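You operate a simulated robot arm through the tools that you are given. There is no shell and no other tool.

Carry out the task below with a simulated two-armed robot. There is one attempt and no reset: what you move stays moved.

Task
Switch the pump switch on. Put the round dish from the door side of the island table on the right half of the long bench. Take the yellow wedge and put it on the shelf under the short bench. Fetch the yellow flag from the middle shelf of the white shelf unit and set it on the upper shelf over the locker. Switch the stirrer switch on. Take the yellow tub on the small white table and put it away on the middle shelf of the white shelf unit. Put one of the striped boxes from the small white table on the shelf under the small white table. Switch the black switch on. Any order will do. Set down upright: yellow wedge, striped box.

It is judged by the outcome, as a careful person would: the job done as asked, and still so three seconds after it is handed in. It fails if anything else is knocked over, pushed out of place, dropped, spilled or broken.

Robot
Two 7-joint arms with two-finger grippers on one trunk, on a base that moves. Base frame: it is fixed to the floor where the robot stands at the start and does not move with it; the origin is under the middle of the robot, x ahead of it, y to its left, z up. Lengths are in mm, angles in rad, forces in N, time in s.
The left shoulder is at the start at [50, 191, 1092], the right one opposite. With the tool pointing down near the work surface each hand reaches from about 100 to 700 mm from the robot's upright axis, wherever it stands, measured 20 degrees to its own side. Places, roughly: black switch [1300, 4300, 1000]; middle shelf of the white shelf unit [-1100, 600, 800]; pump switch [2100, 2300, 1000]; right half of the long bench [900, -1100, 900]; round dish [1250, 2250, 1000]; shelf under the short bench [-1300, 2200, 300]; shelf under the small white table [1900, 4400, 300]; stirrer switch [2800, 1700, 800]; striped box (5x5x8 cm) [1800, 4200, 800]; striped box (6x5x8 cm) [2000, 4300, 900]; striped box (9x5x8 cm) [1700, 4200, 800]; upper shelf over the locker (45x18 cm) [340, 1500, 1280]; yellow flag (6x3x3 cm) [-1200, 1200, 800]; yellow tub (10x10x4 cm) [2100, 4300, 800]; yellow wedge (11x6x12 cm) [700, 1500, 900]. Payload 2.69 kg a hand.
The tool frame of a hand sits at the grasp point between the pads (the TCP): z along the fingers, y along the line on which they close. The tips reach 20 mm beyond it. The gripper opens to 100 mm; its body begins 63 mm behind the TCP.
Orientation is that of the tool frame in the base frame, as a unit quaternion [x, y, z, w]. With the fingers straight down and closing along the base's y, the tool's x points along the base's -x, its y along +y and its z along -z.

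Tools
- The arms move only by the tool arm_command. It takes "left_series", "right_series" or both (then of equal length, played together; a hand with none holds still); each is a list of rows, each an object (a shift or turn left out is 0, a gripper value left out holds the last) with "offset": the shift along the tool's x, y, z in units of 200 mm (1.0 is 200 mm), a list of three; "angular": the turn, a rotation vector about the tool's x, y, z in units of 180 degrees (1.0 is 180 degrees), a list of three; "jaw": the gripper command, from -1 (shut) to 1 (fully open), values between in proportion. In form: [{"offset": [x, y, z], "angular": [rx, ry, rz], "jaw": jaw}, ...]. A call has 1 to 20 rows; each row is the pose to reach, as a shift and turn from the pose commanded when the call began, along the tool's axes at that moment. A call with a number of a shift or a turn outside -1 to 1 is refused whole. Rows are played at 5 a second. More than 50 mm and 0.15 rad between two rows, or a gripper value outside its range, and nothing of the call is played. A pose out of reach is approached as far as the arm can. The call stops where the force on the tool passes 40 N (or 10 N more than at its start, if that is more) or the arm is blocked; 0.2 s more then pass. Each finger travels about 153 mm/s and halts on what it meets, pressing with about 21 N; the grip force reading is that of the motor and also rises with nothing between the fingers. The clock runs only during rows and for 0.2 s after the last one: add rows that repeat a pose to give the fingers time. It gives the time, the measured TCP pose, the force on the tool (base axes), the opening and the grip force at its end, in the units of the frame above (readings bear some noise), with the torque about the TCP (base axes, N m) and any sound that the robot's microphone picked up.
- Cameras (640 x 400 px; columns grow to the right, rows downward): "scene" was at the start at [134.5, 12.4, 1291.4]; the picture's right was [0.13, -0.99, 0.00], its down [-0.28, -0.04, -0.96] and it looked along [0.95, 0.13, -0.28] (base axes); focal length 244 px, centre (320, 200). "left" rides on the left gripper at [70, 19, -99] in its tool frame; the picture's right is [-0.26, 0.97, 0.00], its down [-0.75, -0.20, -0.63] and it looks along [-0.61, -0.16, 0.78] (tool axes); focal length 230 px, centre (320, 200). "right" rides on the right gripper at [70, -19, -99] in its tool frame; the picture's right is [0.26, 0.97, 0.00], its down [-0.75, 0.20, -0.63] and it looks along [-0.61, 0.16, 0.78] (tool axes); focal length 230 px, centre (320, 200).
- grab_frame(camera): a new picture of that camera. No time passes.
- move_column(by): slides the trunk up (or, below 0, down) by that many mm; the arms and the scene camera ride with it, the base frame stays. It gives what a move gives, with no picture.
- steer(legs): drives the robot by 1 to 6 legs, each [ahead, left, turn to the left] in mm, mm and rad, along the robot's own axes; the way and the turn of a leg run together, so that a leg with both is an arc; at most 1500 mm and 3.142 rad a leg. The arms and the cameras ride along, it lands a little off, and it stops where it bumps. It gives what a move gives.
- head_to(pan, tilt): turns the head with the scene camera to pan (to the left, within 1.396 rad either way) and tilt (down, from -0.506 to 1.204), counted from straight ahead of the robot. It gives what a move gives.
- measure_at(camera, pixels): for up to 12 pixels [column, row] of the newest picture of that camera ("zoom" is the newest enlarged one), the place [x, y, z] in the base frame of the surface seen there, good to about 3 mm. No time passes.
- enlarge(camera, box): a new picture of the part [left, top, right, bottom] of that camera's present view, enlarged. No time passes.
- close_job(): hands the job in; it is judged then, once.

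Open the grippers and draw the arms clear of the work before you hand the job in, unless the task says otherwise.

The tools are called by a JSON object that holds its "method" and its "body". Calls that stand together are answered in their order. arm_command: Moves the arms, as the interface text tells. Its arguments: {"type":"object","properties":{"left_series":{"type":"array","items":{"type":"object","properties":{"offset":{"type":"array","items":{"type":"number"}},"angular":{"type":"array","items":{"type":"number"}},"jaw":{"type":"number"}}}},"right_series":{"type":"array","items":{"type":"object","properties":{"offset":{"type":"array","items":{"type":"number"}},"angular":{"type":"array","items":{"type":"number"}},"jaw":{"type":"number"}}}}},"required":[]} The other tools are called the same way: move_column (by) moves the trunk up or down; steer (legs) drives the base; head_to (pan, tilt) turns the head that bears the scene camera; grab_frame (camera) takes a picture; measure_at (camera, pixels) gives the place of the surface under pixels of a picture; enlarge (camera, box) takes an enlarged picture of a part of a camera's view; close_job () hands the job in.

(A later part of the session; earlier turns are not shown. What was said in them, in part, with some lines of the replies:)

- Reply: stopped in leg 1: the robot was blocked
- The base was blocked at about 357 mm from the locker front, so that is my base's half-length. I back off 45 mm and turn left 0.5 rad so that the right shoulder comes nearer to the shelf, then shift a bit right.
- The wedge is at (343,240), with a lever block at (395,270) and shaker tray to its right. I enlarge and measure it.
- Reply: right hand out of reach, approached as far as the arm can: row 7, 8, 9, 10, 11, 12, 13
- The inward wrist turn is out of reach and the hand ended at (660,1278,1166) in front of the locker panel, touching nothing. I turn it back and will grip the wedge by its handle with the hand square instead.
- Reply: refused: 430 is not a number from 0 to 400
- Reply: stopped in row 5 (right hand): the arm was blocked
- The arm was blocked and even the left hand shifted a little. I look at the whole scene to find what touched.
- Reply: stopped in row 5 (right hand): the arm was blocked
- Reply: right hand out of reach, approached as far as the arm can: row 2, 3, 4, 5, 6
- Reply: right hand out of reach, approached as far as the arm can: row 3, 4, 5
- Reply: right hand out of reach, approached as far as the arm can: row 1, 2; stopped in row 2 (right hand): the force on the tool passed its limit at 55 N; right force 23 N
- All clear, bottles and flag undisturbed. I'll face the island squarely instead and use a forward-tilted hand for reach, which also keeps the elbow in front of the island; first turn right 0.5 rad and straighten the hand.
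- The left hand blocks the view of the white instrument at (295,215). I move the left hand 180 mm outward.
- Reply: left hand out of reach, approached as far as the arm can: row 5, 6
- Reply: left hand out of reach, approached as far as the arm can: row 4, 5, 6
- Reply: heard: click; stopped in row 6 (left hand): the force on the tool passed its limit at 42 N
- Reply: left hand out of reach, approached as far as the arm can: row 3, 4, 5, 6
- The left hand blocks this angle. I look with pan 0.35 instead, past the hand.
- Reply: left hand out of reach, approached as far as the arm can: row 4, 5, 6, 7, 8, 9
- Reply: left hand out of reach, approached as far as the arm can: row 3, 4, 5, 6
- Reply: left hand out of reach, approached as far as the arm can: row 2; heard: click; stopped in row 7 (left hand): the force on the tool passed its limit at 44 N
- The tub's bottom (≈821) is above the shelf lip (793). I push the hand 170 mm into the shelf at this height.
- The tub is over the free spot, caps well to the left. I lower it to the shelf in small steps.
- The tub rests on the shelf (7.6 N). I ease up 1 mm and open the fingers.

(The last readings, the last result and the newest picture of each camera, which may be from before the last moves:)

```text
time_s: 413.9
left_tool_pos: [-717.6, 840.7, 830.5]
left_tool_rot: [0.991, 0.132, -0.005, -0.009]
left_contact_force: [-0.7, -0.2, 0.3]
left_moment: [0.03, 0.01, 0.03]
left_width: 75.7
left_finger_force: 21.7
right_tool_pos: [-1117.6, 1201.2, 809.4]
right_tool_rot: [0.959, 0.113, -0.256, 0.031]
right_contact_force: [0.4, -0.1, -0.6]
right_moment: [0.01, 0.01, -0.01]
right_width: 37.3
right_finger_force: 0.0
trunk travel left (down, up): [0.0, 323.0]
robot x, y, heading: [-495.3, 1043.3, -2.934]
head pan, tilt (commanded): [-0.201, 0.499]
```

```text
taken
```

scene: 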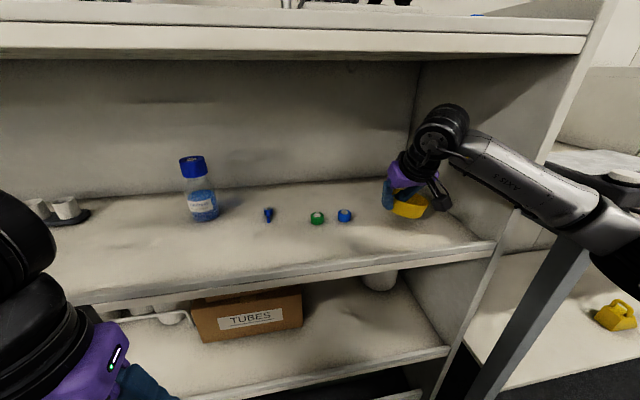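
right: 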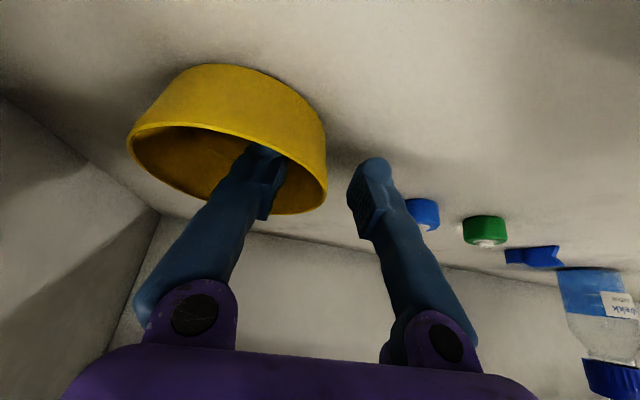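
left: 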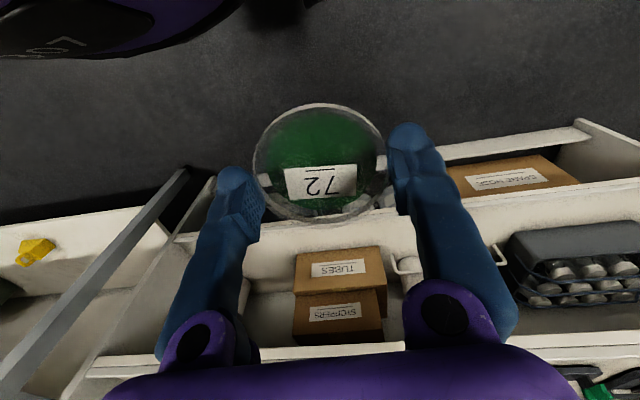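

Released; the tub stands flat. I rise 50 mm, clear of the rim, and withdraw from the shelf.

{"method": "arm_command", "body": {"right_series": [{"offset": [-0.06, 0, -0.104]}, {"offset": [-0.125, 0, -0.217]}, {"offset": [0.05, 0, -0.318]}, {"offset": [0.23, 0, -0.422]}, {"offset": [0.41, 0, -0.526]}, {"offset": [0.59, 0, -0.63]}, {"offset": [0.7, 0, -0.69]}, {"offset": [0.7, 0, -0.69]}]}}

{"method": "grab_frame", "body": {"camera": "scene"}}

{"method": "grab_frame", "body": {"camera": "left"}}

```text
time_s: 415.7
left_tool_pos: [-717.4, 840.3, 831.8]
left_tool_rot: [0.991, 0.134, -0.005, -0.008]
left_contact_force: [-0.4, -0.8, -0.6]
left_moment: [0.0, 0.02, -0.02]
left_width: 75.5
left_finger_force: 20.6
right_tool_pos: [-933.1, 1244.1, 860.1]
right_tool_rot: [0.96, 0.112, -0.256, 0.03]
right_contact_force: [-1.1, 0.9, -0.5]
right_moment: [0.01, 0.02, 0.0]
right_width: 37.4
right_finger_force: 0.0
trunk travel left (down, up): [0.0, 323.0]
robot x, y, heading: [-495.2, 1040.6, -2.94]
head pan, tilt (commanded): [-0.201, 0.499]
```

```text
taken
```

scene: 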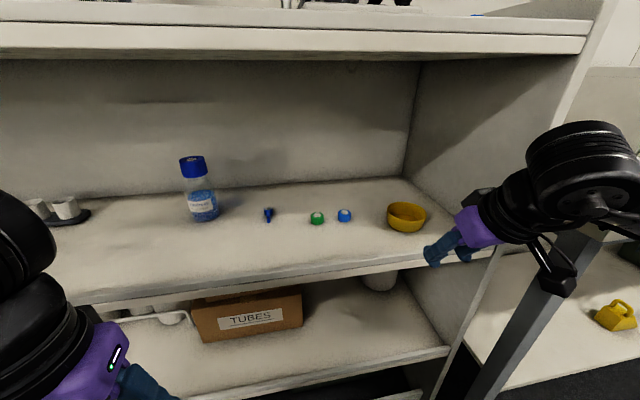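

```text
taken
```

left: 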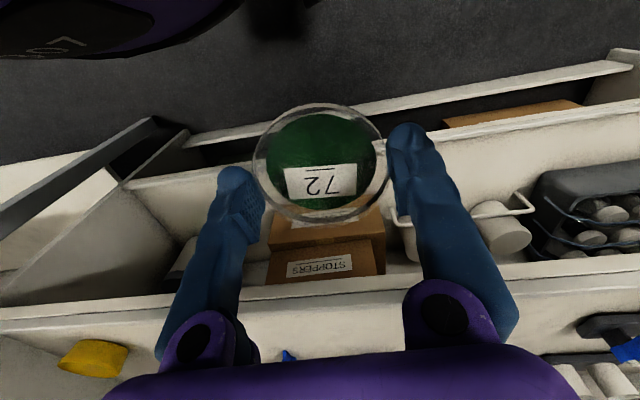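

The tub sits on the middle shelf at (405,215) and the dish is still firmly held. I back out, raise the trunk, and travel to the long bench, turning left to face it.

{"method": "steer", "body": {"legs": [[-230, 0, 0]]}}

{"method": "move_column", "body": {"by": 250}}

{"method": "steer", "body": {"legs": [[0, 1400, 0], [0, 0, 1.571]]}}

{"method": "head_to", "body": {"pan": 0.5, "tilt": 0.45}}

{"method": "grab_frame", "body": {"camera": "scene"}}

```text
time_s: 417.4
left_tool_pos: [-491.6, 886.6, 829.6]
left_tool_rot: [0.991, 0.132, -0.005, -0.009]
left_contact_force: [0.0, 0.0, -1.1]
left_moment: [0.01, 0.0, -0.01]
left_width: 75.5
left_finger_force: 20.8
right_tool_pos: [-705.7, 1292.2, 860.4]
right_tool_rot: [0.96, 0.112, -0.256, 0.031]
right_contact_force: [0.9, 0.4, 0.5]
right_moment: [-0.02, -0.03, 0.03]
right_width: 37.5
right_finger_force: 0.1
trunk travel left (down, up): [0.0, 323.0]
robot x, y, heading: [-269.8, 1093.4, -2.937]
head pan, tilt (commanded): [-0.201, 0.499]
```

```text
time_s: 420.0
left_tool_pos: [-489.7, 888.0, 1081.2]
left_tool_rot: [0.991, 0.132, -0.004, -0.009]
left_contact_force: [-0.3, -0.8, -0.5]
left_moment: [0.0, 0.0, -0.01]
left_width: 75.2
left_finger_force: 20.4
right_tool_pos: [-706.5, 1292.9, 1110.0]
right_tool_rot: [0.96, 0.113, -0.256, 0.031]
right_contact_force: [0.2, 0.3, 0.6]
right_moment: [-0.01, 0.0, -0.01]
right_width: 37.4
right_finger_force: 0.1
trunk travel left (down, up): [-250.0, 73.0]
robot x, y, heading: [-269.6, 1086.1, -2.94]
head pan, tilt (commanded): [-0.201, 0.499]
```

```text
time_s: 436.2
left_tool_pos: [241.1, -478.2, 1081.1]
left_tool_rot: [0.595, 0.803, -0.01, -0.002]
left_contact_force: [0.1, -0.8, -0.6]
left_moment: [0.01, 0.0, -0.03]
left_width: 75.4
left_finger_force: 20.8
right_tool_pos: [-157.5, -706.6, 1110.0]
right_tool_rot: [0.587, 0.767, -0.156, 0.205]
right_contact_force: [1.0, 0.2, -0.1]
right_moment: [-0.04, 0.01, 0.0]
right_width: 37.6
right_finger_force: 0.0
trunk travel left (down, up): [-250.0, 73.0]
robot x, y, heading: [34.7, -262.3, -1.334]
head pan, tilt (commanded): [-0.201, 0.499]
```

```text
time_s: 437.2
left_tool_pos: [240.9, -478.1, 1081.4]
left_tool_rot: [0.595, 0.804, -0.01, -0.003]
left_contact_force: [-0.3, 0.2, -0.3]
left_moment: [0.0, -0.02, 0.03]
left_width: 75.2
left_finger_force: 20.8
right_tool_pos: [-157.7, -706.6, 1109.5]
right_tool_rot: [0.588, 0.767, -0.156, 0.205]
right_contact_force: [0.1, 0.1, 0.2]
right_moment: [-0.02, -0.01, 0.01]
right_width: 37.4
right_finger_force: 0.1
trunk travel left (down, up): [-250.0, 73.0]
robot x, y, heading: [31.4, -261.0, -1.338]
head pan, tilt (commanded): [0.499, 0.45]
```

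```text
taken
```

scene: 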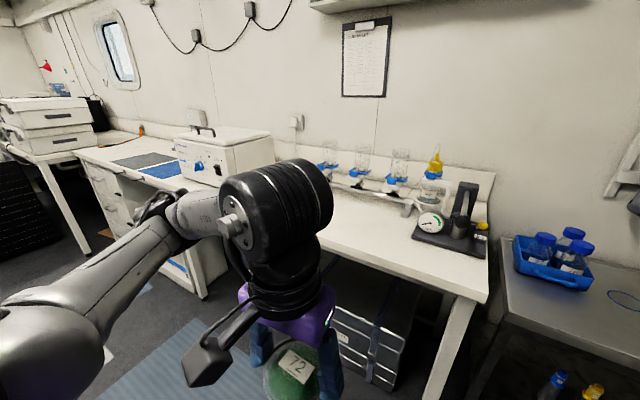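

The long bench runs from (78,155) to its right end at (490,290); a free area is around (360,235). I measure its ends and candidate spots.

{"method": "measure_at", "body": {"camera": "scene", "pixels": [[485, 297], [80, 158], [360, 225], [390, 245], [420, 255], [345, 240], [415, 232], [380, 190], [340, 215], [440, 270], [400, 215], [480, 200]]}}

```text
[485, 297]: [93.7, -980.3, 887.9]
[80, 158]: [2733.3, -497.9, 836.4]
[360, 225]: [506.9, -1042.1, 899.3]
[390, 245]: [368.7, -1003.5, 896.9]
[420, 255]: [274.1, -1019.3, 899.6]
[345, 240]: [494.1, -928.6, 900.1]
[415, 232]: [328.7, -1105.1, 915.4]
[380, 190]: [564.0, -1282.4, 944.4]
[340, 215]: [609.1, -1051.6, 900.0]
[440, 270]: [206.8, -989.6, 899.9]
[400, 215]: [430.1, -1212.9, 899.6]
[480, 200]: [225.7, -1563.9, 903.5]
```

The bench spans U −93…2590, so its right half is U<1248; a clear spot is around base (622,−1011). I pull the right hand back and up, then position the robot before that spot.

{"method": "arm_command", "body": {"right_series": [{"offset": [-0.05, 0, -0.15]}, {"offset": [0.06, 0, -0.32]}, {"offset": [0.17, 0, -0.48]}, {"offset": [0.29, 0, -0.65]}, {"offset": [0.4, 0, -0.808]}, {"offset": [0.4, 0, -0.808]}]}}

{"method": "steer", "body": {"legs": [[0, 0, -0.043], [0, 273, 0], [335, 0, 0]]}}

{"method": "head_to", "body": {"pan": 0.3, "tilt": 0.6}}

{"method": "grab_frame", "body": {"camera": "scene"}}

{"method": "grab_frame", "body": {"camera": "left"}}

```text
time_s: 438.6
left_tool_pos: [240.9, -479.6, 1080.0]
left_tool_rot: [0.595, 0.804, -0.009, -0.002]
left_contact_force: [0.0, 0.0, -0.7]
left_moment: [0.01, -0.03, -0.02]
left_width: 75.4
left_finger_force: 21.6
right_tool_pos: [-198.4, -574.5, 1230.2]
right_tool_rot: [0.588, 0.767, -0.156, 0.205]
right_contact_force: [0.1, 0.9, -0.2]
right_moment: [-0.01, 0.02, -0.01]
right_width: 37.6
right_finger_force: 0.0
right hand out of reach, approached as far as the arm can: row 3, 4, 5, 6
trunk travel left (down, up): [-250.0, 73.0]
robot x, y, heading: [32.1, -261.9, -1.337]
head pan, tilt (commanded): [0.499, 0.45]
```

```text
time_s: 443.9
left_tool_pos: [569.5, -757.6, 1080.6]
left_tool_rot: [0.61, 0.792, -0.009, -0.003]
left_contact_force: [-0.7, -0.1, -0.1]
left_moment: [0.02, 0.03, 0.05]
left_width: 75.0
left_finger_force: 20.9
right_tool_pos: [129.7, -835.3, 1230.2]
right_tool_rot: [0.603, 0.755, -0.16, 0.202]
right_contact_force: [-0.3, 0.6, -0.5]
right_moment: [0.03, -0.01, 0.01]
right_width: 37.3
right_finger_force: 0.1
trunk travel left (down, up): [-250.0, 73.0]
robot x, y, heading: [371.8, -533.3, -1.376]
head pan, tilt (commanded): [0.499, 0.45]
```

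```text
time_s: 444.6
left_tool_pos: [571.8, -755.8, 1081.8]
left_tool_rot: [0.61, 0.792, -0.009, -0.003]
left_contact_force: [0.2, 0.6, 0.0]
left_moment: [0.02, 0.01, 0.02]
left_width: 75.3
left_finger_force: 21.1
right_tool_pos: [128.1, -834.3, 1230.5]
right_tool_rot: [0.602, 0.755, -0.16, 0.202]
right_contact_force: [-0.2, -0.5, -0.3]
right_moment: [-0.02, -0.01, 0.03]
right_width: 37.7
right_finger_force: 0.0
trunk travel left (down, up): [-250.0, 73.0]
robot x, y, heading: [370.6, -536.4, -1.377]
head pan, tilt (commanded): [0.3, 0.6]
```

```text
taken
```

scene: 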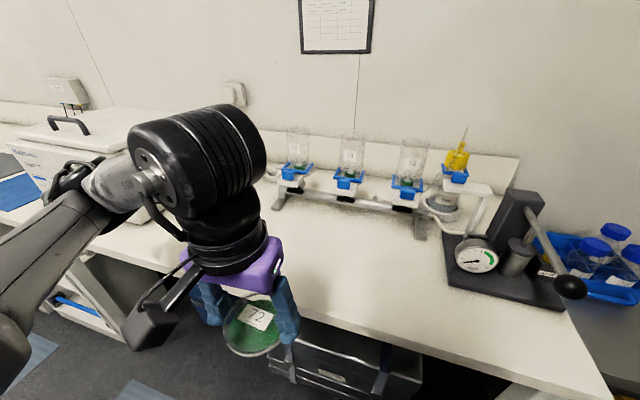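

```text
taken
```

left: 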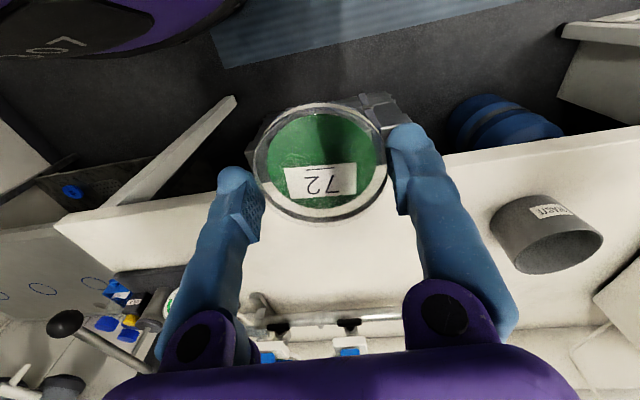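

The spot is clear, the waste cup is well to the left. I extend the left hand 200 mm forward over the bench.

{"method": "arm_command", "body": {"left_series": [{"offset": [-0.2, 0, 0]}, {"offset": [-0.4, 0, 0]}, {"offset": [-0.6, 0, 0]}, {"offset": [-0.8, 0, 0]}, {"offset": [-1.0, 0, 0]}, {"offset": [-1.0, 0, 0]}]}}

{"method": "arm_command", "body": {"left_series": [{"offset": [-0.15, 0, 0.12]}, {"offset": [-0.3, 0, 0.25]}, {"offset": [-0.3, 0, 0.45]}, {"offset": [-0.3, 0, 0.63]}, {"offset": [-0.3, 0, 0.63]}]}}

{"method": "grab_frame", "body": {"camera": "scene"}}

{"method": "grab_frame", "body": {"camera": "left"}}

```text
time_s: 446.0
left_tool_pos: [622.4, -949.8, 1083.4]
left_tool_rot: [0.611, 0.792, -0.009, -0.003]
left_contact_force: [0.3, 0.5, 0.2]
left_moment: [-0.03, 0.03, 0.0]
left_width: 75.2
left_finger_force: 21.0
right_tool_pos: [127.9, -834.8, 1230.1]
right_tool_rot: [0.602, 0.756, -0.16, 0.202]
right_contact_force: [0.0, -0.4, 0.6]
right_moment: [0.0, 0.01, -0.02]
right_width: 37.4
right_finger_force: 0.0
trunk travel left (down, up): [-250.0, 73.0]
robot x, y, heading: [368.6, -533.8, -1.378]
head pan, tilt (commanded): [0.3, 0.6]
```

```text
time_s: 447.2
left_tool_pos: [635.1, -1009.4, 957.0]
left_tool_rot: [0.611, 0.791, -0.011, -0.002]
left_contact_force: [-0.6, 0.1, 0.0]
left_moment: [0.03, -0.02, -0.01]
left_width: 75.4
left_finger_force: 21.3
right_tool_pos: [128.9, -833.9, 1228.7]
right_tool_rot: [0.603, 0.755, -0.161, 0.203]
right_contact_force: [-0.4, 0.3, 0.3]
right_moment: [0.02, 0.0, -0.01]
right_width: 37.6
right_finger_force: 0.1
trunk travel left (down, up): [-250.0, 73.0]
robot x, y, heading: [369.9, -534.4, -1.377]
head pan, tilt (commanded): [0.3, 0.6]
```

```text
taken
```

scene: 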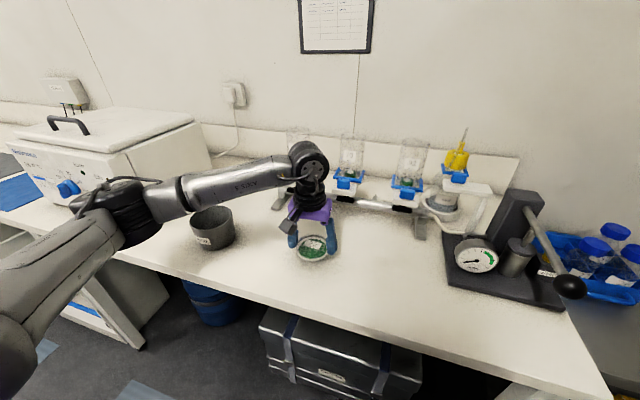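

```text
taken
```

left: 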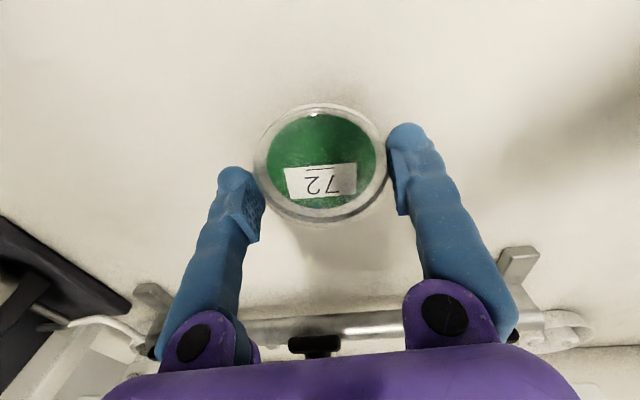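

The dish is 30 mm above the bench. I check elbow clearance to the white centrifuge and the cup before the last bit.

{"method": "measure_at", "body": {"camera": "scene", "pixels": [[115, 210], [140, 195], [190, 185], [240, 180], [70, 185], [120, 160], [212, 215], [212, 240], [150, 150], [90, 225]]}}

```text
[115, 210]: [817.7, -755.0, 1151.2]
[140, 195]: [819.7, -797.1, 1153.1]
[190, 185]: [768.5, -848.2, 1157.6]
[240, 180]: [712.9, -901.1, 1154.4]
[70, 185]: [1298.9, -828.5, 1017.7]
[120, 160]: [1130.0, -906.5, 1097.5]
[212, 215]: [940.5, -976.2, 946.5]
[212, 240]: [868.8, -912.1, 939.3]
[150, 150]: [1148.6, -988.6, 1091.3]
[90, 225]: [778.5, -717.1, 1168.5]
```

All clear. I lower the dish to the bench in small steps.

{"method": "arm_command", "body": {"left_series": [{"offset": [0, 0, 0.06]}, {"offset": [0, 0, 0.11]}, {"offset": [0, 0, 0.13]}, {"offset": [0, 0, 0.145]}, {"offset": [0, 0, 0.155]}, {"offset": [0, 0, 0.155]}]}}

{"method": "grab_frame", "body": {"camera": "left"}}

```text
time_s: 448.6
left_tool_pos: [634.2, -1009.0, 928.7]
left_tool_rot: [0.611, 0.792, -0.011, -0.001]
left_contact_force: [3.4, -1.2, 16.4]
left_moment: [0.03, -0.24, -0.04]
left_width: 75.2
left_finger_force: 21.1
right_tool_pos: [128.5, -835.0, 1230.5]
right_tool_rot: [0.602, 0.755, -0.16, 0.202]
right_contact_force: [-1.1, 0.0, -1.2]
right_moment: [-0.02, 0.0, 0.02]
right_width: 37.4
right_finger_force: 0.0
trunk travel left (down, up): [-250.0, 73.0]
robot x, y, heading: [369.5, -531.3, -1.378]
head pan, tilt (commanded): [0.3, 0.6]
```

```text
taken
```

left: 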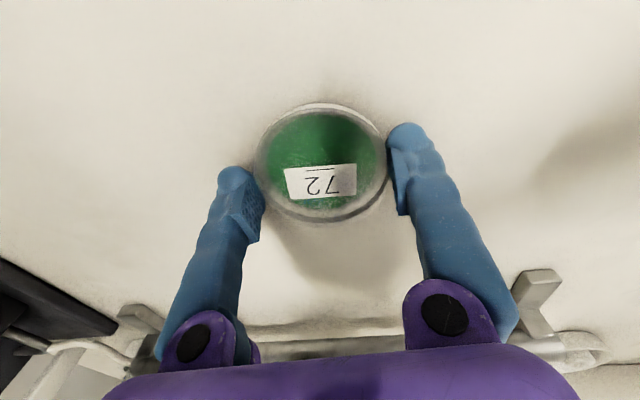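

The dish is on the bench (16 N contact). I ease up 2 mm and open the gripper fully.

{"method": "arm_command", "body": {"left_series": [{"offset": [0, 0, -0.008], "jaw": 0.5}, {"offset": [0, 0, -0.008], "jaw": 0.7}, {"offset": [0, 0, -0.008], "jaw": 1}, {"offset": [0, 0, -0.008], "jaw": 1}, {"offset": [0, 0, -0.2], "jaw": 1}, {"offset": [0, 0, -0.4], "jaw": 1}, {"offset": [0, 0, -0.6], "jaw": 1}, {"offset": [0, 0, -0.6], "jaw": 1}]}}

{"method": "grab_frame", "body": {"camera": "left"}}

{"method": "grab_frame", "body": {"camera": "scene"}}

```text
time_s: 450.4
left_tool_pos: [636.6, -1007.8, 1048.4]
left_tool_rot: [0.61, 0.792, -0.01, -0.003]
left_contact_force: [-0.4, 0.1, -0.5]
left_moment: [0.01, 0.05, 0.03]
left_width: 100.1
left_finger_force: 0.1
right_tool_pos: [129.1, -834.8, 1229.8]
right_tool_rot: [0.602, 0.756, -0.16, 0.202]
right_contact_force: [-0.5, -0.7, 0.0]
right_moment: [-0.01, -0.03, 0.03]
right_width: 37.4
right_finger_force: 0.1
trunk travel left (down, up): [-250.0, 73.0]
robot x, y, heading: [373.7, -536.8, -1.376]
head pan, tilt (commanded): [0.3, 0.6]
```

```text
taken
```

left: 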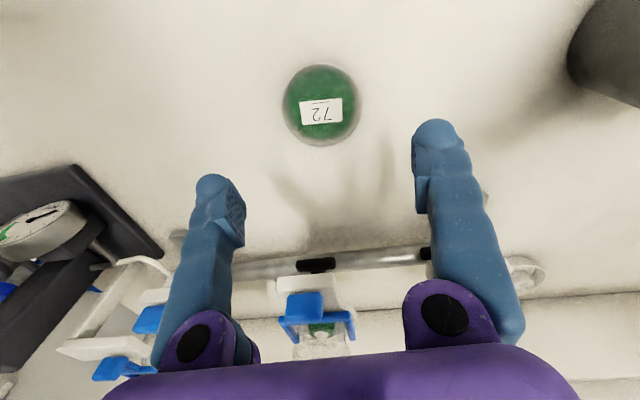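

```text
taken
```

scene: 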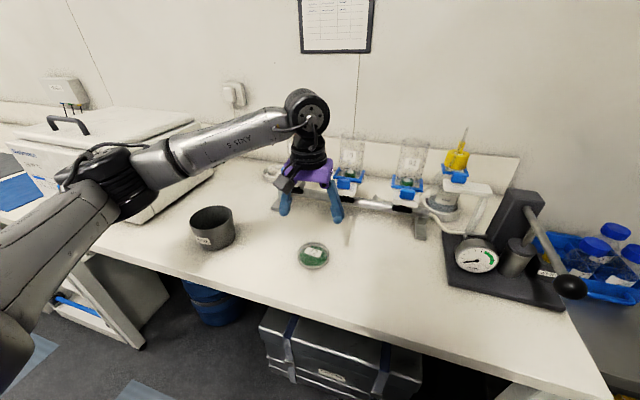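

The dish "72" stands on the right half of the long bench at (313,256). I retract the left hand, back off and turn to drive along the window aisle toward the stirrer.

{"method": "arm_command", "body": {"left_series": [{"offset": [0, 0, -0.2]}, {"offset": [0.2, 0, -0.3]}, {"offset": [0.4, 0, -0.4]}, {"offset": [0.6, 0, -0.45]}, {"offset": [0.8, 0, -0.5]}, {"offset": [1.0, 0, -0.5]}, {"offset": [1.0, 0, -0.5]}]}}

{"method": "steer", "body": {"legs": [[-500, 0, 0], [0, 0, 1.571]]}}

{"method": "head_to", "body": {"pan": 0.0, "tilt": 0.3}}

{"method": "grab_frame", "body": {"camera": "scene"}}

```text
time_s: 452.0
left_tool_pos: [586.8, -816.1, 1144.4]
left_tool_rot: [0.61, 0.792, -0.009, -0.002]
left_contact_force: [-1.0, 0.3, -0.6]
left_moment: [0.01, 0.02, 0.0]
left_width: 100.1
left_finger_force: 0.1
right_tool_pos: [128.6, -836.0, 1230.9]
right_tool_rot: [0.602, 0.755, -0.16, 0.203]
right_contact_force: [0.2, 1.2, -0.4]
right_moment: [-0.03, 0.01, -0.03]
right_width: 37.7
right_finger_force: 0.0
trunk travel left (down, up): [-250.0, 73.0]
robot x, y, heading: [369.1, -532.8, -1.379]
head pan, tilt (commanded): [0.3, 0.6]
```

```text
time_s: 458.7
left_tool_pos: [560.9, 165.3, 1145.3]
left_tool_rot: [-0.115, 0.993, -0.01, 0.004]
left_contact_force: [0.2, 0.5, 0.3]
left_moment: [-0.01, 0.0, 0.0]
left_width: 100.1
left_finger_force: 0.1
right_tool_pos: [569.9, -293.5, 1229.8]
right_tool_rot: [-0.095, 0.962, 0.026, 0.256]
right_contact_force: [-0.9, -0.1, -0.1]
right_moment: [-0.04, 0.02, -0.02]
right_width: 37.4
right_finger_force: 0.1
trunk travel left (down, up): [-250.0, 73.0]
robot x, y, heading: [275.8, -46.0, 0.169]
head pan, tilt (commanded): [0.3, 0.6]
```

```text
time_s: 459.5
left_tool_pos: [561.8, 164.6, 1145.3]
left_tool_rot: [-0.115, 0.993, -0.008, 0.004]
left_contact_force: [-0.6, 0.3, 0.3]
left_moment: [0.01, 0.01, 0.0]
left_width: 99.8
left_finger_force: 0.1
right_tool_pos: [569.3, -293.5, 1230.0]
right_tool_rot: [-0.095, 0.961, 0.026, 0.257]
right_contact_force: [-0.1, -0.8, 0.4]
right_moment: [-0.01, 0.03, 0.03]
right_width: 37.5
right_finger_force: 0.0
trunk travel left (down, up): [-250.0, 73.0]
robot x, y, heading: [274.7, -39.9, 0.169]
head pan, tilt (commanded): [0.0, 0.3]
```

```text
taken
```

scene: 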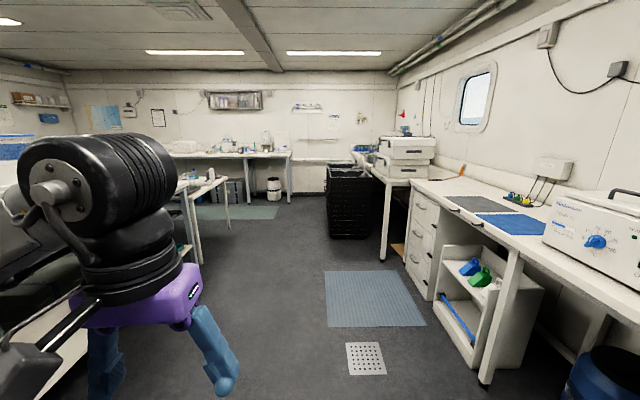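

The aisle ahead is open; the low table with the stirrer is at (205,190), the black rack at (350,200). I measure these to plan the way.

{"method": "measure_at", "body": {"camera": "scene", "pixels": [[328, 234], [370, 238], [201, 262], [228, 228], [188, 188], [215, 180], [285, 200], [330, 190], [183, 200], [160, 230]]}}

```text
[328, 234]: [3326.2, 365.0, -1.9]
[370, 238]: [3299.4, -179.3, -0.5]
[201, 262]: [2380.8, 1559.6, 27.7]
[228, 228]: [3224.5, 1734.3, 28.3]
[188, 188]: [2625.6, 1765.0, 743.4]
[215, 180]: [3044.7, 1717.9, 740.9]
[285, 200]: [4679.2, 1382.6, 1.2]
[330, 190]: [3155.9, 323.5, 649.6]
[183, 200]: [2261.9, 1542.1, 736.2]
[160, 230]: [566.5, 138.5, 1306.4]
```

The low table's window-side edge is V≈1080 between U≈2560 and 3500. I drive down the aisle and turn left to face it.

{"method": "steer", "body": {"legs": [[0, 0, 0.02], [1300, 120, 0], [1300, 120, 0], [0, 0, 1.571]]}}

{"method": "head_to", "body": {"pan": -0.2, "tilt": 0.4}}

{"method": "grab_frame", "body": {"camera": "scene"}}

```text
time_s: 476.4
left_tool_pos: [2627.8, 970.0, 1144.4]
left_tool_rot: [0.759, -0.651, 0.003, -0.01]
left_contact_force: [-0.6, 0.0, -0.3]
left_moment: [0.02, 0.0, -0.01]
left_width: 100.1
left_finger_force: 0.0
right_tool_pos: [3086.2, 941.4, 1229.9]
right_tool_rot: [0.723, -0.641, -0.194, -0.17]
right_contact_force: [-0.2, -0.7, -1.0]
right_moment: [0.0, 0.03, 0.02]
right_width: 37.7
right_finger_force: 0.0
trunk travel left (down, up): [-250.0, 73.0]
robot x, y, heading: [2811.1, 669.2, 1.66]
head pan, tilt (commanded): [0.0, 0.3]
```

```text
time_s: 477.1
left_tool_pos: [2628.1, 969.4, 1144.6]
left_tool_rot: [0.759, -0.651, 0.004, -0.01]
left_contact_force: [0.0, -0.1, -0.6]
left_moment: [0.01, 0.0, -0.02]
left_width: 100.2
left_finger_force: 0.2
right_tool_pos: [3084.5, 941.9, 1230.5]
right_tool_rot: [0.723, -0.642, -0.193, -0.17]
right_contact_force: [-0.3, 0.0, 0.9]
right_moment: [-0.01, -0.01, 0.0]
right_width: 37.2
right_finger_force: 0.1
trunk travel left (down, up): [-250.0, 73.0]
robot x, y, heading: [2811.2, 666.1, 1.661]
head pan, tilt (commanded): [-0.201, 0.4]
```

```text
taken
```

scene: 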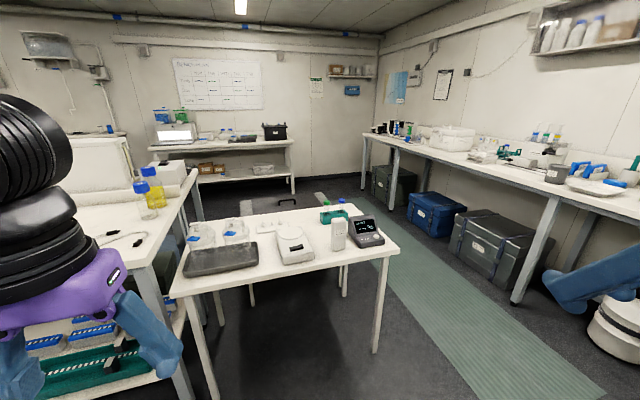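

The stirrer is at (295,245) on the low table right ahead. I enlarge it.

{"method": "enlarge", "body": {"camera": "scene", "box": [260, 205, 360, 275]}}

{"method": "measure_at", "body": {"camera": "zoom", "pixels": [[215, 270], [250, 265], [180, 280], [220, 250], [230, 300], [200, 200], [320, 330], [150, 350], [290, 250], [170, 250]]}}

```text
5.71 times, centred on (310, 240) of scene
```

zoom: 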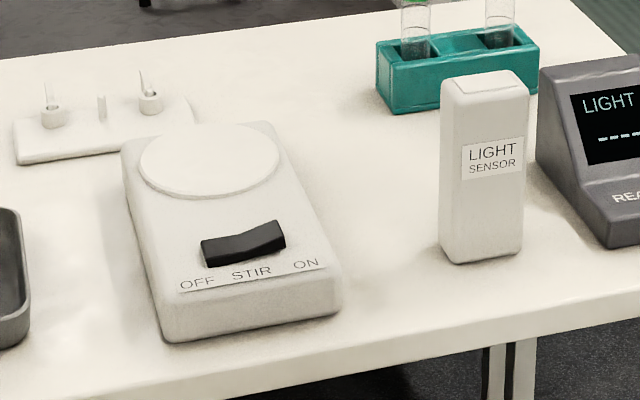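

```text
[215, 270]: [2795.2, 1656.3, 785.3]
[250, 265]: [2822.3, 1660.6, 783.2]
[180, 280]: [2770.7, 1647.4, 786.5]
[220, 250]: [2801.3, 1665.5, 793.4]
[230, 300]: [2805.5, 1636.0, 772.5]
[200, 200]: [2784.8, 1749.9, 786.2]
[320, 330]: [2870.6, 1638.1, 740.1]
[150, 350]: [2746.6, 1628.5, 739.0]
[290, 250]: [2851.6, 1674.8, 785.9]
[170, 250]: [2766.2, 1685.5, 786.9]
```

OFF is on the left, ON on the right; the rocker appears pressed at OFF. I enlarge more and measure the raised right end.

{"method": "enlarge", "body": {"camera": "scene", "box": [284, 236, 320, 260]}}

{"method": "measure_at", "body": {"camera": "zoom", "pixels": [[200, 150], [150, 170], [250, 140], [330, 120], [370, 110], [400, 130], [360, 140], [300, 165], [180, 210], [400, 170], [420, 100], [340, 100]]}}

```text
16.00 times, centred on (302, 248) of scene
```

zoom: 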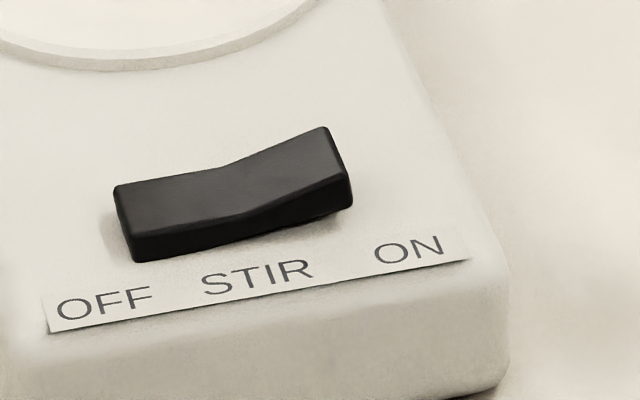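

```text
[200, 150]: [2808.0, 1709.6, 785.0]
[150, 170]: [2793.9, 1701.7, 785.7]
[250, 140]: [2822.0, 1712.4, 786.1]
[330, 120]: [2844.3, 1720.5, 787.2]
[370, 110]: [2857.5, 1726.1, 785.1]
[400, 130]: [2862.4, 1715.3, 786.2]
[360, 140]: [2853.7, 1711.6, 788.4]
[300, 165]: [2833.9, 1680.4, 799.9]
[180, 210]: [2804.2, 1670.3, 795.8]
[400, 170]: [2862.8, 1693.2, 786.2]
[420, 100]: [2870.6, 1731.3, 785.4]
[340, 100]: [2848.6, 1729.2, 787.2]
```

I measure the raised right end of the rocker more closely.

{"method": "measure_at", "body": {"camera": "zoom", "pixels": [[322, 150], [330, 170], [310, 165], [320, 180], [285, 190], [345, 190], [250, 190], [130, 200], [150, 230]]}}

```text
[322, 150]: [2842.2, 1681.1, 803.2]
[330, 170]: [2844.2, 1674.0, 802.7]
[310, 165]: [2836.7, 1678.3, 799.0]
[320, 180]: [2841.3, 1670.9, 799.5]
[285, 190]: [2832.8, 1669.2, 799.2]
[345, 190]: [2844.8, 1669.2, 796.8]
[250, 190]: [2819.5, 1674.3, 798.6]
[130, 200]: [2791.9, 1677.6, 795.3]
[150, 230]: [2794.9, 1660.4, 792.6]
```

The ON end is at about (2841,1676,803). I straighten the heading, drive ahead 435 mm, and bring the right hand with shut fingers toward it.

{"method": "steer", "body": {"legs": [[0, 0, 0.1], [435, 0, 0]]}}

{"method": "arm_command", "body": {"right_series": [{"offset": [-0.08, 0.08, 0.162], "jaw": -1}, {"offset": [-0.16, 0.16, 0.323], "jaw": -1}, {"offset": [-0.24, 0.24, 0.485], "jaw": -1}, {"offset": [-0.32, 0.32, 0.646], "jaw": -1}, {"offset": [-0.4, 0.4, 0.808], "jaw": -1}, {"offset": [-0.4, 0.4, 0.808], "jaw": -1}]}}

{"method": "head_to", "body": {"pan": -0.35, "tilt": 0.65}}

{"method": "grab_frame", "body": {"camera": "scene"}}

```text
time_s: 480.3
left_tool_pos: [2513.4, 1391.6, 1145.2]
left_tool_rot: [0.789, -0.614, 0.002, -0.009]
left_contact_force: [-0.7, 0.3, 0.3]
left_moment: [-0.02, 0.04, 0.01]
left_width: 99.9
left_finger_force: 0.2
right_tool_pos: [2971.4, 1409.0, 1229.8]
right_tool_rot: [0.754, -0.604, -0.201, -0.16]
right_contact_force: [0.7, 0.0, -0.6]
right_moment: [0.02, 0.01, 0.01]
right_width: 37.7
right_finger_force: 0.0
trunk travel left (down, up): [-250.0, 73.0]
robot x, y, heading: [2727.3, 1110.4, 1.759]
head pan, tilt (commanded): [-0.201, 0.4]
```

```text
time_s: 481.7
left_tool_pos: [2513.4, 1391.5, 1145.2]
left_tool_rot: [0.79, -0.613, 0.003, -0.01]
left_contact_force: [-0.9, -0.1, -0.4]
left_moment: [0.0, 0.03, -0.01]
left_width: 100.1
left_finger_force: 0.1
right_tool_pos: [2860.4, 1537.0, 1129.2]
right_tool_rot: [0.754, -0.605, -0.201, -0.161]
right_contact_force: [0.2, 0.3, -0.9]
right_moment: [-0.01, 0.01, 0.03]
right_width: 0.0
right_finger_force: 20.9
right hand out of reach, approached as far as the arm can: row 1, 2
trunk travel left (down, up): [-250.0, 73.0]
robot x, y, heading: [2725.6, 1111.1, 1.766]
head pan, tilt (commanded): [-0.201, 0.4]
```

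```text
time_s: 482.5
left_tool_pos: [2512.8, 1391.1, 1144.4]
left_tool_rot: [0.79, -0.613, 0.003, -0.01]
left_contact_force: [-0.2, 0.7, -0.5]
left_moment: [-0.01, -0.04, 0.0]
left_width: 100.2
left_finger_force: 0.1
right_tool_pos: [2859.7, 1537.5, 1130.2]
right_tool_rot: [0.754, -0.604, -0.202, -0.161]
right_contact_force: [-0.8, 0.9, -0.1]
right_moment: [-0.04, 0.03, -0.02]
right_width: 0.1
right_finger_force: 20.6
trunk travel left (down, up): [-250.0, 73.0]
robot x, y, heading: [2726.6, 1111.5, 1.764]
head pan, tilt (commanded): [-0.351, 0.649]
```

```text
taken
```

scene: 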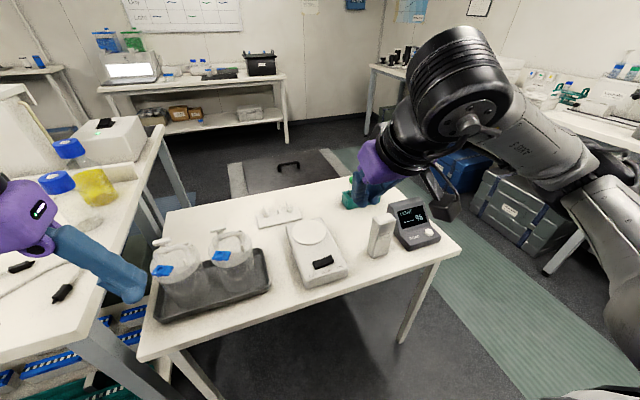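

The rocker is at (323,261); the hand is ahead-right above. I move it forward and down to about 160 mm above the rocker.

{"method": "arm_command", "body": {"right_series": [{"offset": [-0.15, -0.01, 0.12]}, {"offset": [-0.3, -0.02, 0.25]}, {"offset": [-0.36, -0.025, 0.45]}, {"offset": [-0.3, -0.025, 0.67]}, {"offset": [-0.22, -0.025, 0.87]}, {"offset": [-0.188, -0.025, 0.975]}, {"offset": [-0.188, -0.025, 0.975]}]}}

{"method": "grab_frame", "body": {"camera": "right"}}

{"method": "grab_frame", "body": {"camera": "scene"}}

```text
time_s: 484.1
left_tool_pos: [2513.8, 1391.6, 1145.7]
left_tool_rot: [0.79, -0.613, 0.004, -0.01]
left_contact_force: [-0.7, 0.6, 0.7]
left_moment: [-0.02, 0.02, -0.01]
left_width: 99.9
left_finger_force: 0.0
right_tool_pos: [2836.3, 1667.4, 979.0]
right_tool_rot: [0.754, -0.604, -0.202, -0.16]
right_contact_force: [0.2, -0.2, -0.4]
right_moment: [0.01, -0.03, 0.03]
right_width: 0.0
right_finger_force: 20.8
trunk travel left (down, up): [-250.0, 73.0]
robot x, y, heading: [2729.4, 1107.4, 1.763]
head pan, tilt (commanded): [-0.351, 0.649]
```

```text
taken
```

right: 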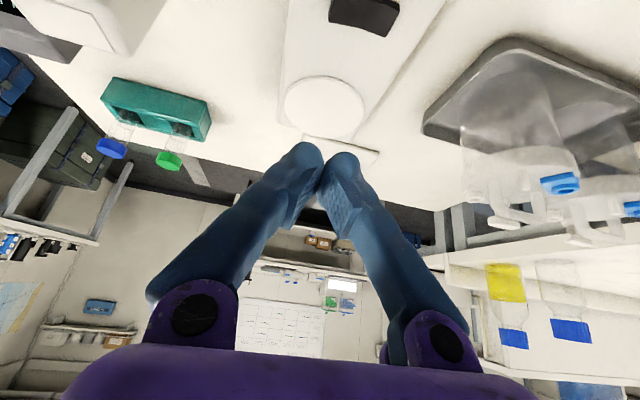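

```text
taken
```

scene: 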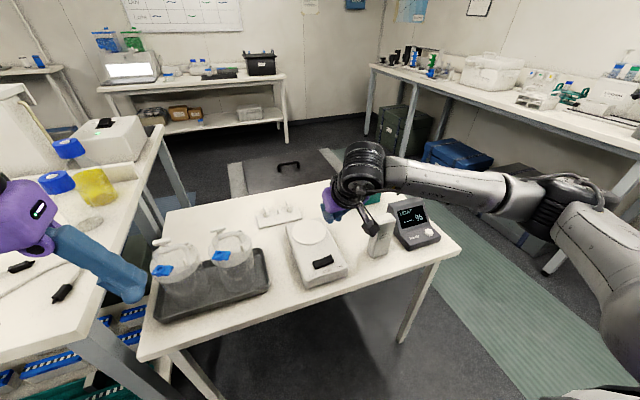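

The hand camera sees the rocker at (362,14). I measure its ON (right) end from here.

{"method": "measure_at", "body": {"camera": "right", "pixels": [[335, 8], [340, 18], [360, 12], [390, 25], [385, 10], [350, 5], [335, 20], [325, 105]]}}

```text
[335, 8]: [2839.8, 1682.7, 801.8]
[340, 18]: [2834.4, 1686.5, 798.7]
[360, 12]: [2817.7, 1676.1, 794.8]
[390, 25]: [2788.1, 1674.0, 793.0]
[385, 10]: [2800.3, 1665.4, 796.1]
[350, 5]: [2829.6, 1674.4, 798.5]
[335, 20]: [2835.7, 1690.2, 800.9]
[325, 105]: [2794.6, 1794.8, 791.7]
```

I descend to about 15 mm above the ON end.

{"method": "arm_command", "body": {"right_series": [{"offset": [0.1, -0.013, 0.173]}, {"offset": [0.2, -0.013, 0.346]}, {"offset": [0.29, -0.013, 0.5]}, {"offset": [0.3625, -0.013, 0.628]}, {"offset": [0.3625, -0.013, 0.628]}]}}

{"method": "grab_frame", "body": {"camera": "right"}}

{"method": "enlarge", "body": {"camera": "scene", "box": [270, 170, 450, 300]}}

```text
time_s: 485.3
left_tool_pos: [2513.8, 1391.3, 1145.6]
left_tool_rot: [0.79, -0.613, 0.003, -0.01]
left_contact_force: [-0.2, 0.1, -0.4]
left_moment: [0.03, 0.04, -0.02]
left_width: 99.9
left_finger_force: 0.0
right_tool_pos: [2841.6, 1667.6, 833.1]
right_tool_rot: [0.754, -0.604, -0.202, -0.161]
right_contact_force: [0.3, 0.1, 0.2]
right_moment: [-0.01, 0.01, 0.0]
right_width: 0.0
right_finger_force: 21.1
trunk travel left (down, up): [-250.0, 73.0]
robot x, y, heading: [2726.7, 1109.3, 1.757]
head pan, tilt (commanded): [-0.351, 0.649]
```

```text
taken
```

right: 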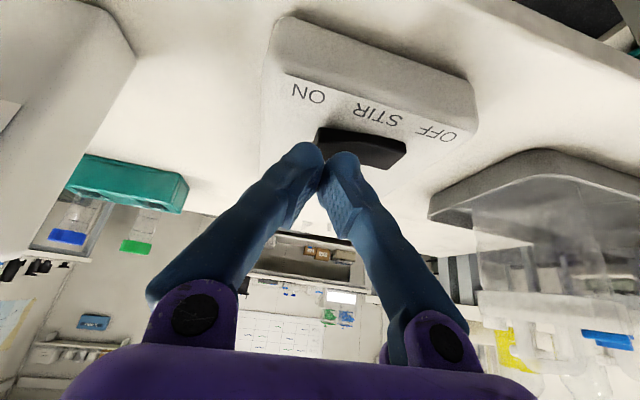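

```text
3.08 times, centred on (360, 235) of scene
```

zoom: 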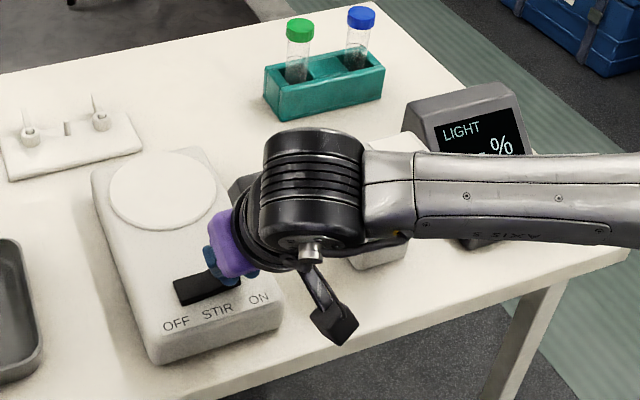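

The fingertips are over the ON end. I press down in small steps.

{"method": "arm_command", "body": {"right_series": [{"offset": [0.0125, -0.01, 0.0217]}, {"offset": [0.025, -0.01, 0.0433]}, {"offset": [0.0375, -0.01, 0.065]}, {"offset": [0.05, -0.01, 0.0866]}, {"offset": [0.0625, -0.01, 0.108]}, {"offset": [0.075, -0.01, 0.13]}]}}

{"method": "enlarge", "body": {"camera": "scene", "box": [270, 170, 450, 300]}}

```text
time_s: 486.7
left_tool_pos: [2514.7, 1388.8, 1145.7]
left_tool_rot: [0.789, -0.614, 0.002, -0.01]
left_contact_force: [0.4, 0.0, 0.2]
left_moment: [-0.01, 0.02, -0.01]
left_width: 100.0
left_finger_force: 0.0
right_tool_pos: [2840.6, 1667.6, 813.6]
right_tool_rot: [0.751, -0.605, -0.208, -0.163]
right_contact_force: [7.6, -19.9, 21.0]
right_moment: [-0.33, 0.04, 0.14]
right_width: 0.0
right_finger_force: 20.7
trunk travel left (down, up): [-250.0, 73.0]
robot x, y, heading: [2727.7, 1106.9, 1.762]
head pan, tilt (commanded): [-0.351, 0.649]
heard: click
stopped in row 6 (right hand): the force on the tool passed its limit at 45 N (the readings are from after the stop); the commanded pose is now the measured one
```

```text
3.08 times, centred on (360, 235) of scene
```

zoom: 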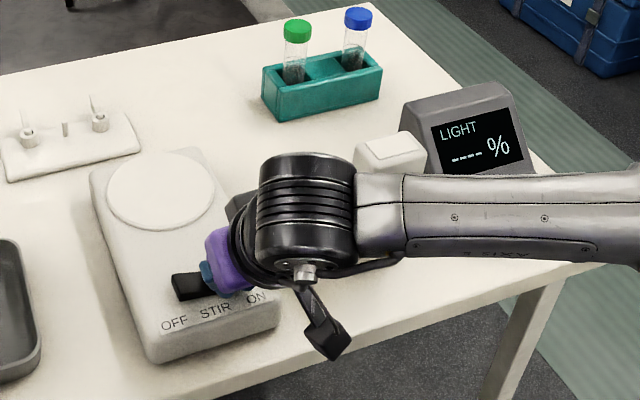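

Heard a click. I lift the fingers straight up and check the rocker and that nothing shifted.

{"method": "arm_command", "body": {"right_series": [{"offset": [-0.025, 0, -0.043]}, {"offset": [-0.1, 0, -0.173]}, {"offset": [-0.2, 0, -0.346]}, {"offset": [-0.3, 0, -0.52]}, {"offset": [-0.3, 0, -0.52]}]}}

{"method": "enlarge", "body": {"camera": "scene", "box": [270, 190, 400, 290]}}

{"method": "grab_frame", "body": {"camera": "right"}}

```text
time_s: 487.9
left_tool_pos: [2514.9, 1391.3, 1144.7]
left_tool_rot: [0.79, -0.613, 0.003, -0.008]
left_contact_force: [0.4, 0.6, -0.1]
left_moment: [0.0, -0.03, 0.01]
left_width: 99.7
left_finger_force: 0.0
right_tool_pos: [2841.2, 1668.3, 929.5]
right_tool_rot: [0.752, -0.605, -0.206, -0.163]
right_contact_force: [-0.2, 0.0, 0.2]
right_moment: [0.03, -0.01, -0.02]
right_width: 0.0
right_finger_force: 21.1
trunk travel left (down, up): [-250.0, 73.0]
robot x, y, heading: [2725.7, 1106.7, 1.756]
head pan, tilt (commanded): [-0.351, 0.649]
```

```text
4.00 times, centred on (335, 240) of scene
```

zoom: 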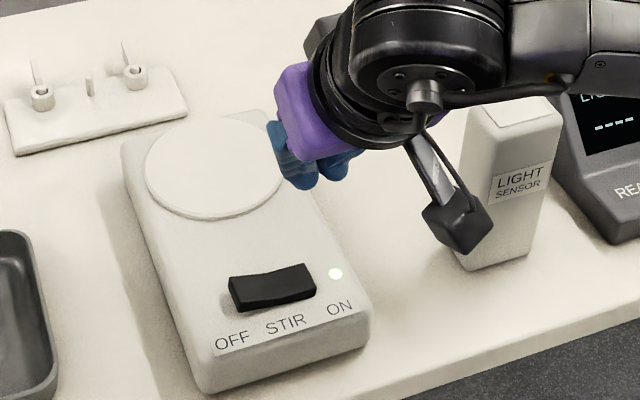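

```text
taken
```

right: 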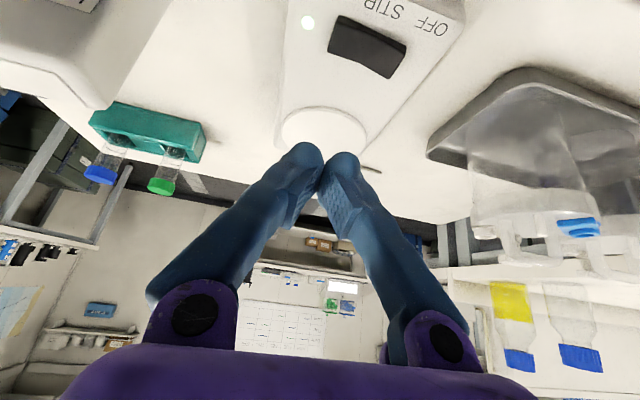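

The stirrer's lamp is lit and the ON end is down. I measure the rocker to make sure that the stirrer was not pushed out of place.

{"method": "measure_at", "body": {"camera": "zoom", "pixels": [[310, 275], [312, 285], [235, 290], [270, 285], [365, 335], [205, 390], [215, 190]]}}

```text
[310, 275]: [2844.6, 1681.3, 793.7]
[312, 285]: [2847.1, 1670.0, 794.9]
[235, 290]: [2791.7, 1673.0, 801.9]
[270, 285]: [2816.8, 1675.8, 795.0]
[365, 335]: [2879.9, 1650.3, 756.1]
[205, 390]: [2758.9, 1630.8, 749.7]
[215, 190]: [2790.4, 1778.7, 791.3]
```

The stirrer hasn't moved. I withdraw the right hand up and back, opening it, and back the base away.

{"method": "arm_command", "body": {"right_series": [{"offset": [-0.1, 0, -0.17], "jaw": -1}, {"offset": [-0.1, 0, -0.36], "jaw": -1}, {"offset": [0.07, 0, -0.46], "jaw": -1}, {"offset": [0.24, 0, -0.56], "jaw": -1}, {"offset": [0.41, 0, -0.66], "jaw": -1}, {"offset": [0.58, 0, -0.76], "jaw": -1}, {"offset": [0.7, 0, -0.83], "jaw": -0.5}, {"offset": [0.7, 0, -0.83], "jaw": 0.5}, {"offset": [0.7, 0, -0.83], "jaw": 1}, {"offset": [0.7, 0, -0.83], "jaw": 1}]}}

{"method": "steer", "body": {"legs": [[-450, 0, 0]]}}

{"method": "head_to", "body": {"pan": -0.1, "tilt": 0.35}}

{"method": "grab_frame", "body": {"camera": "scene"}}

{"method": "head_to", "body": {"pan": 1.1, "tilt": 0.3}}

{"method": "grab_frame", "body": {"camera": "scene"}}

```text
time_s: 490.1
left_tool_pos: [2513.5, 1391.5, 1145.5]
left_tool_rot: [0.789, -0.614, 0.003, -0.009]
left_contact_force: [0.3, 0.2, 0.8]
left_moment: [-0.01, 0.06, -0.01]
left_width: 100.1
left_finger_force: 0.0
right_tool_pos: [2868.7, 1532.5, 1003.3]
right_tool_rot: [0.752, -0.605, -0.205, -0.163]
right_contact_force: [0.1, 0.0, -0.5]
right_moment: [0.01, -0.01, 0.03]
right_width: 100.0
right_finger_force: 0.1
right hand out of reach, approached as far as the arm can: row 6, 7, 8, 9, 10
trunk travel left (down, up): [-250.0, 73.0]
robot x, y, heading: [2731.0, 1108.2, 1.759]
head pan, tilt (commanded): [-0.351, 0.649]
```

```text
time_s: 492.7
left_tool_pos: [2596.8, 958.6, 1145.5]
left_tool_rot: [0.789, -0.614, 0.003, -0.009]
left_contact_force: [0.2, -0.3, 0.1]
left_moment: [-0.01, 0.02, -0.05]
left_width: 100.0
left_finger_force: 0.0
right_tool_pos: [2951.6, 1098.5, 1003.6]
right_tool_rot: [0.751, -0.607, -0.204, -0.163]
right_contact_force: [-0.5, 0.4, 0.2]
right_moment: [0.0, 0.04, 0.04]
right_width: 99.9
right_finger_force: 0.1
trunk travel left (down, up): [-250.0, 73.0]
robot x, y, heading: [2812.3, 674.8, 1.76]
head pan, tilt (commanded): [-0.351, 0.649]
```

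```text
time_s: 493.5
left_tool_pos: [2596.8, 958.7, 1145.0]
left_tool_rot: [0.789, -0.614, 0.003, -0.01]
left_contact_force: [0.3, 0.3, 0.3]
left_moment: [0.01, 0.03, 0.04]
left_width: 100.1
left_finger_force: 0.0
right_tool_pos: [2951.2, 1099.2, 1003.4]
right_tool_rot: [0.751, -0.606, -0.205, -0.162]
right_contact_force: [0.2, -1.0, 0.8]
right_moment: [-0.01, 0.02, -0.01]
right_width: 100.2
right_finger_force: 0.0
trunk travel left (down, up): [-250.0, 73.0]
robot x, y, heading: [2807.3, 675.7, 1.751]
head pan, tilt (commanded): [-0.099, 0.351]
```

```text
taken
```

scene: 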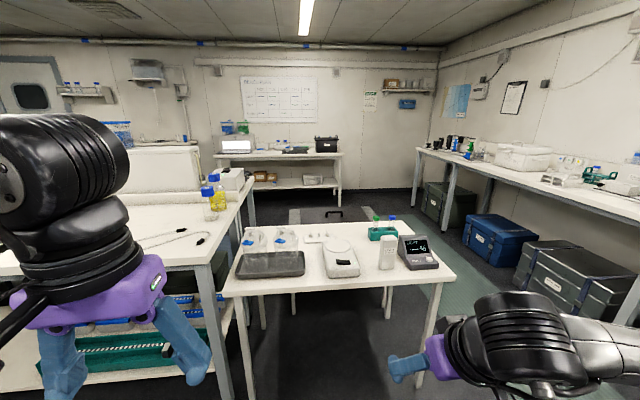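

```text
time_s: 494.9
left_tool_pos: [2596.6, 958.1, 1144.2]
left_tool_rot: [0.789, -0.614, 0.003, -0.009]
left_contact_force: [0.3, -0.3, 0.9]
left_moment: [-0.01, -0.01, 0.0]
left_width: 99.9
left_finger_force: 0.0
right_tool_pos: [2951.2, 1099.1, 1004.7]
right_tool_rot: [0.752, -0.606, -0.205, -0.162]
right_contact_force: [0.0, 0.1, 0.3]
right_moment: [0.0, 0.0, -0.01]
right_width: 100.2
right_finger_force: 0.1
trunk travel left (down, up): [-250.0, 73.0]
robot x, y, heading: [2807.4, 675.5, 1.761]
head pan, tilt (commanded): [1.1, 0.3]
```

```text
taken
```

scene: 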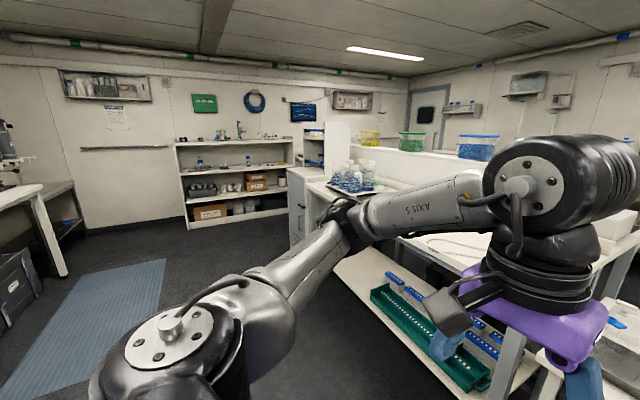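

From here I can see the flasks and the shelf unit in the distance; I enlarge for a last check of both and of the lamps on the small white table side.

{"method": "enlarge", "body": {"camera": "scene", "box": [170, 120, 410, 230]}}

{"method": "head_to", "body": {"pan": -0.1, "tilt": 0.35}}

{"method": "enlarge", "body": {"camera": "scene", "box": [190, 100, 390, 225]}}

```text
2.67 times, centred on (290, 175) of scene
```

zoom: 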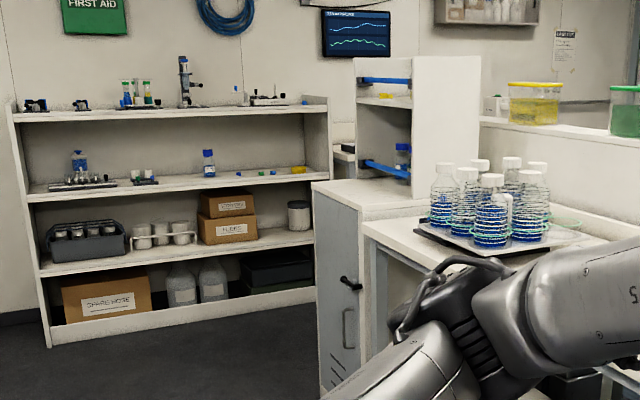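

```text
time_s: 496.3
left_tool_pos: [2596.5, 958.5, 1144.3]
left_tool_rot: [0.789, -0.614, 0.003, -0.01]
left_contact_force: [-0.1, -0.6, 0.0]
left_moment: [0.02, 0.02, 0.01]
left_width: 99.7
left_finger_force: 0.2
right_tool_pos: [2950.8, 1099.4, 1002.9]
right_tool_rot: [0.751, -0.606, -0.204, -0.162]
right_contact_force: [-0.5, -0.3, 0.6]
right_moment: [0.01, 0.02, 0.0]
right_width: 100.1
right_finger_force: 0.0
trunk travel left (down, up): [-250.0, 73.0]
robot x, y, heading: [2807.9, 676.7, 1.76]
head pan, tilt (commanded): [-0.099, 0.351]
```

```text
3.20 times, centred on (290, 162) of scene
```

zoom: 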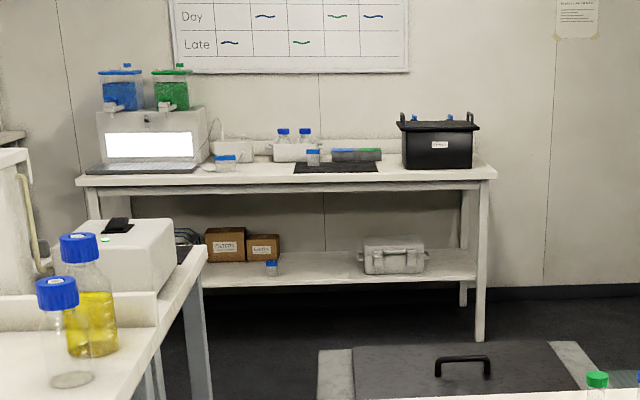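

Everything checks out. All three switches are on. The tub sits on the middle shelf and the flag on the upper locker shelf. The striped box stands upright on the shelf under the small white table. The wedge is upright under the short bench and the dish is on the right half of the long bench, both checked when I set them down. Both grippers are open and clear, so I hand the job in.

{"method": "close_job", "body": {}}

```text
The job is handed in.
```

I did all eight parts of the task and handed the job in. The result of the judging isn't known yet.

- **Switches:** The pump and stirrer lamps are lit. The black switch is at ON and its light panel is lit.
- **Round dish:** It stands on the right half of the long bench, clear of the cup and the gauge.
- **Yellow wedge:** It is upright on the shelf under the short bench.
- **Yellow flag:** It lies on the upper shelf over the locker. Its tail reaches under the blue guard bar.
- **Yellow tub:** It is on the middle shelf of the white shelf unit, where the flag used to be.
- **Striped box:** The small one (5x5x8 cm) stands upright on the shelf under the small white table.

There were three unplanned contacts:

- **Flask:** While I was reaching for the wedge, my right elbow pressed on a flask cap and the robot leaned back slightly. Afterwards the caps read nearly the same as before, and the flasks stood upright in the last picture.
- **Locker shelf:** My right hand also pressed against the front edge of its side panel at about 55 N. The bottles and the flag did not look disturbed.
- **Locker front:** The base once bumped the front of the locker while I was placing the flag. I saw nothing displaced there.

At hand-in both grippers were open and the arms were clear of the work.
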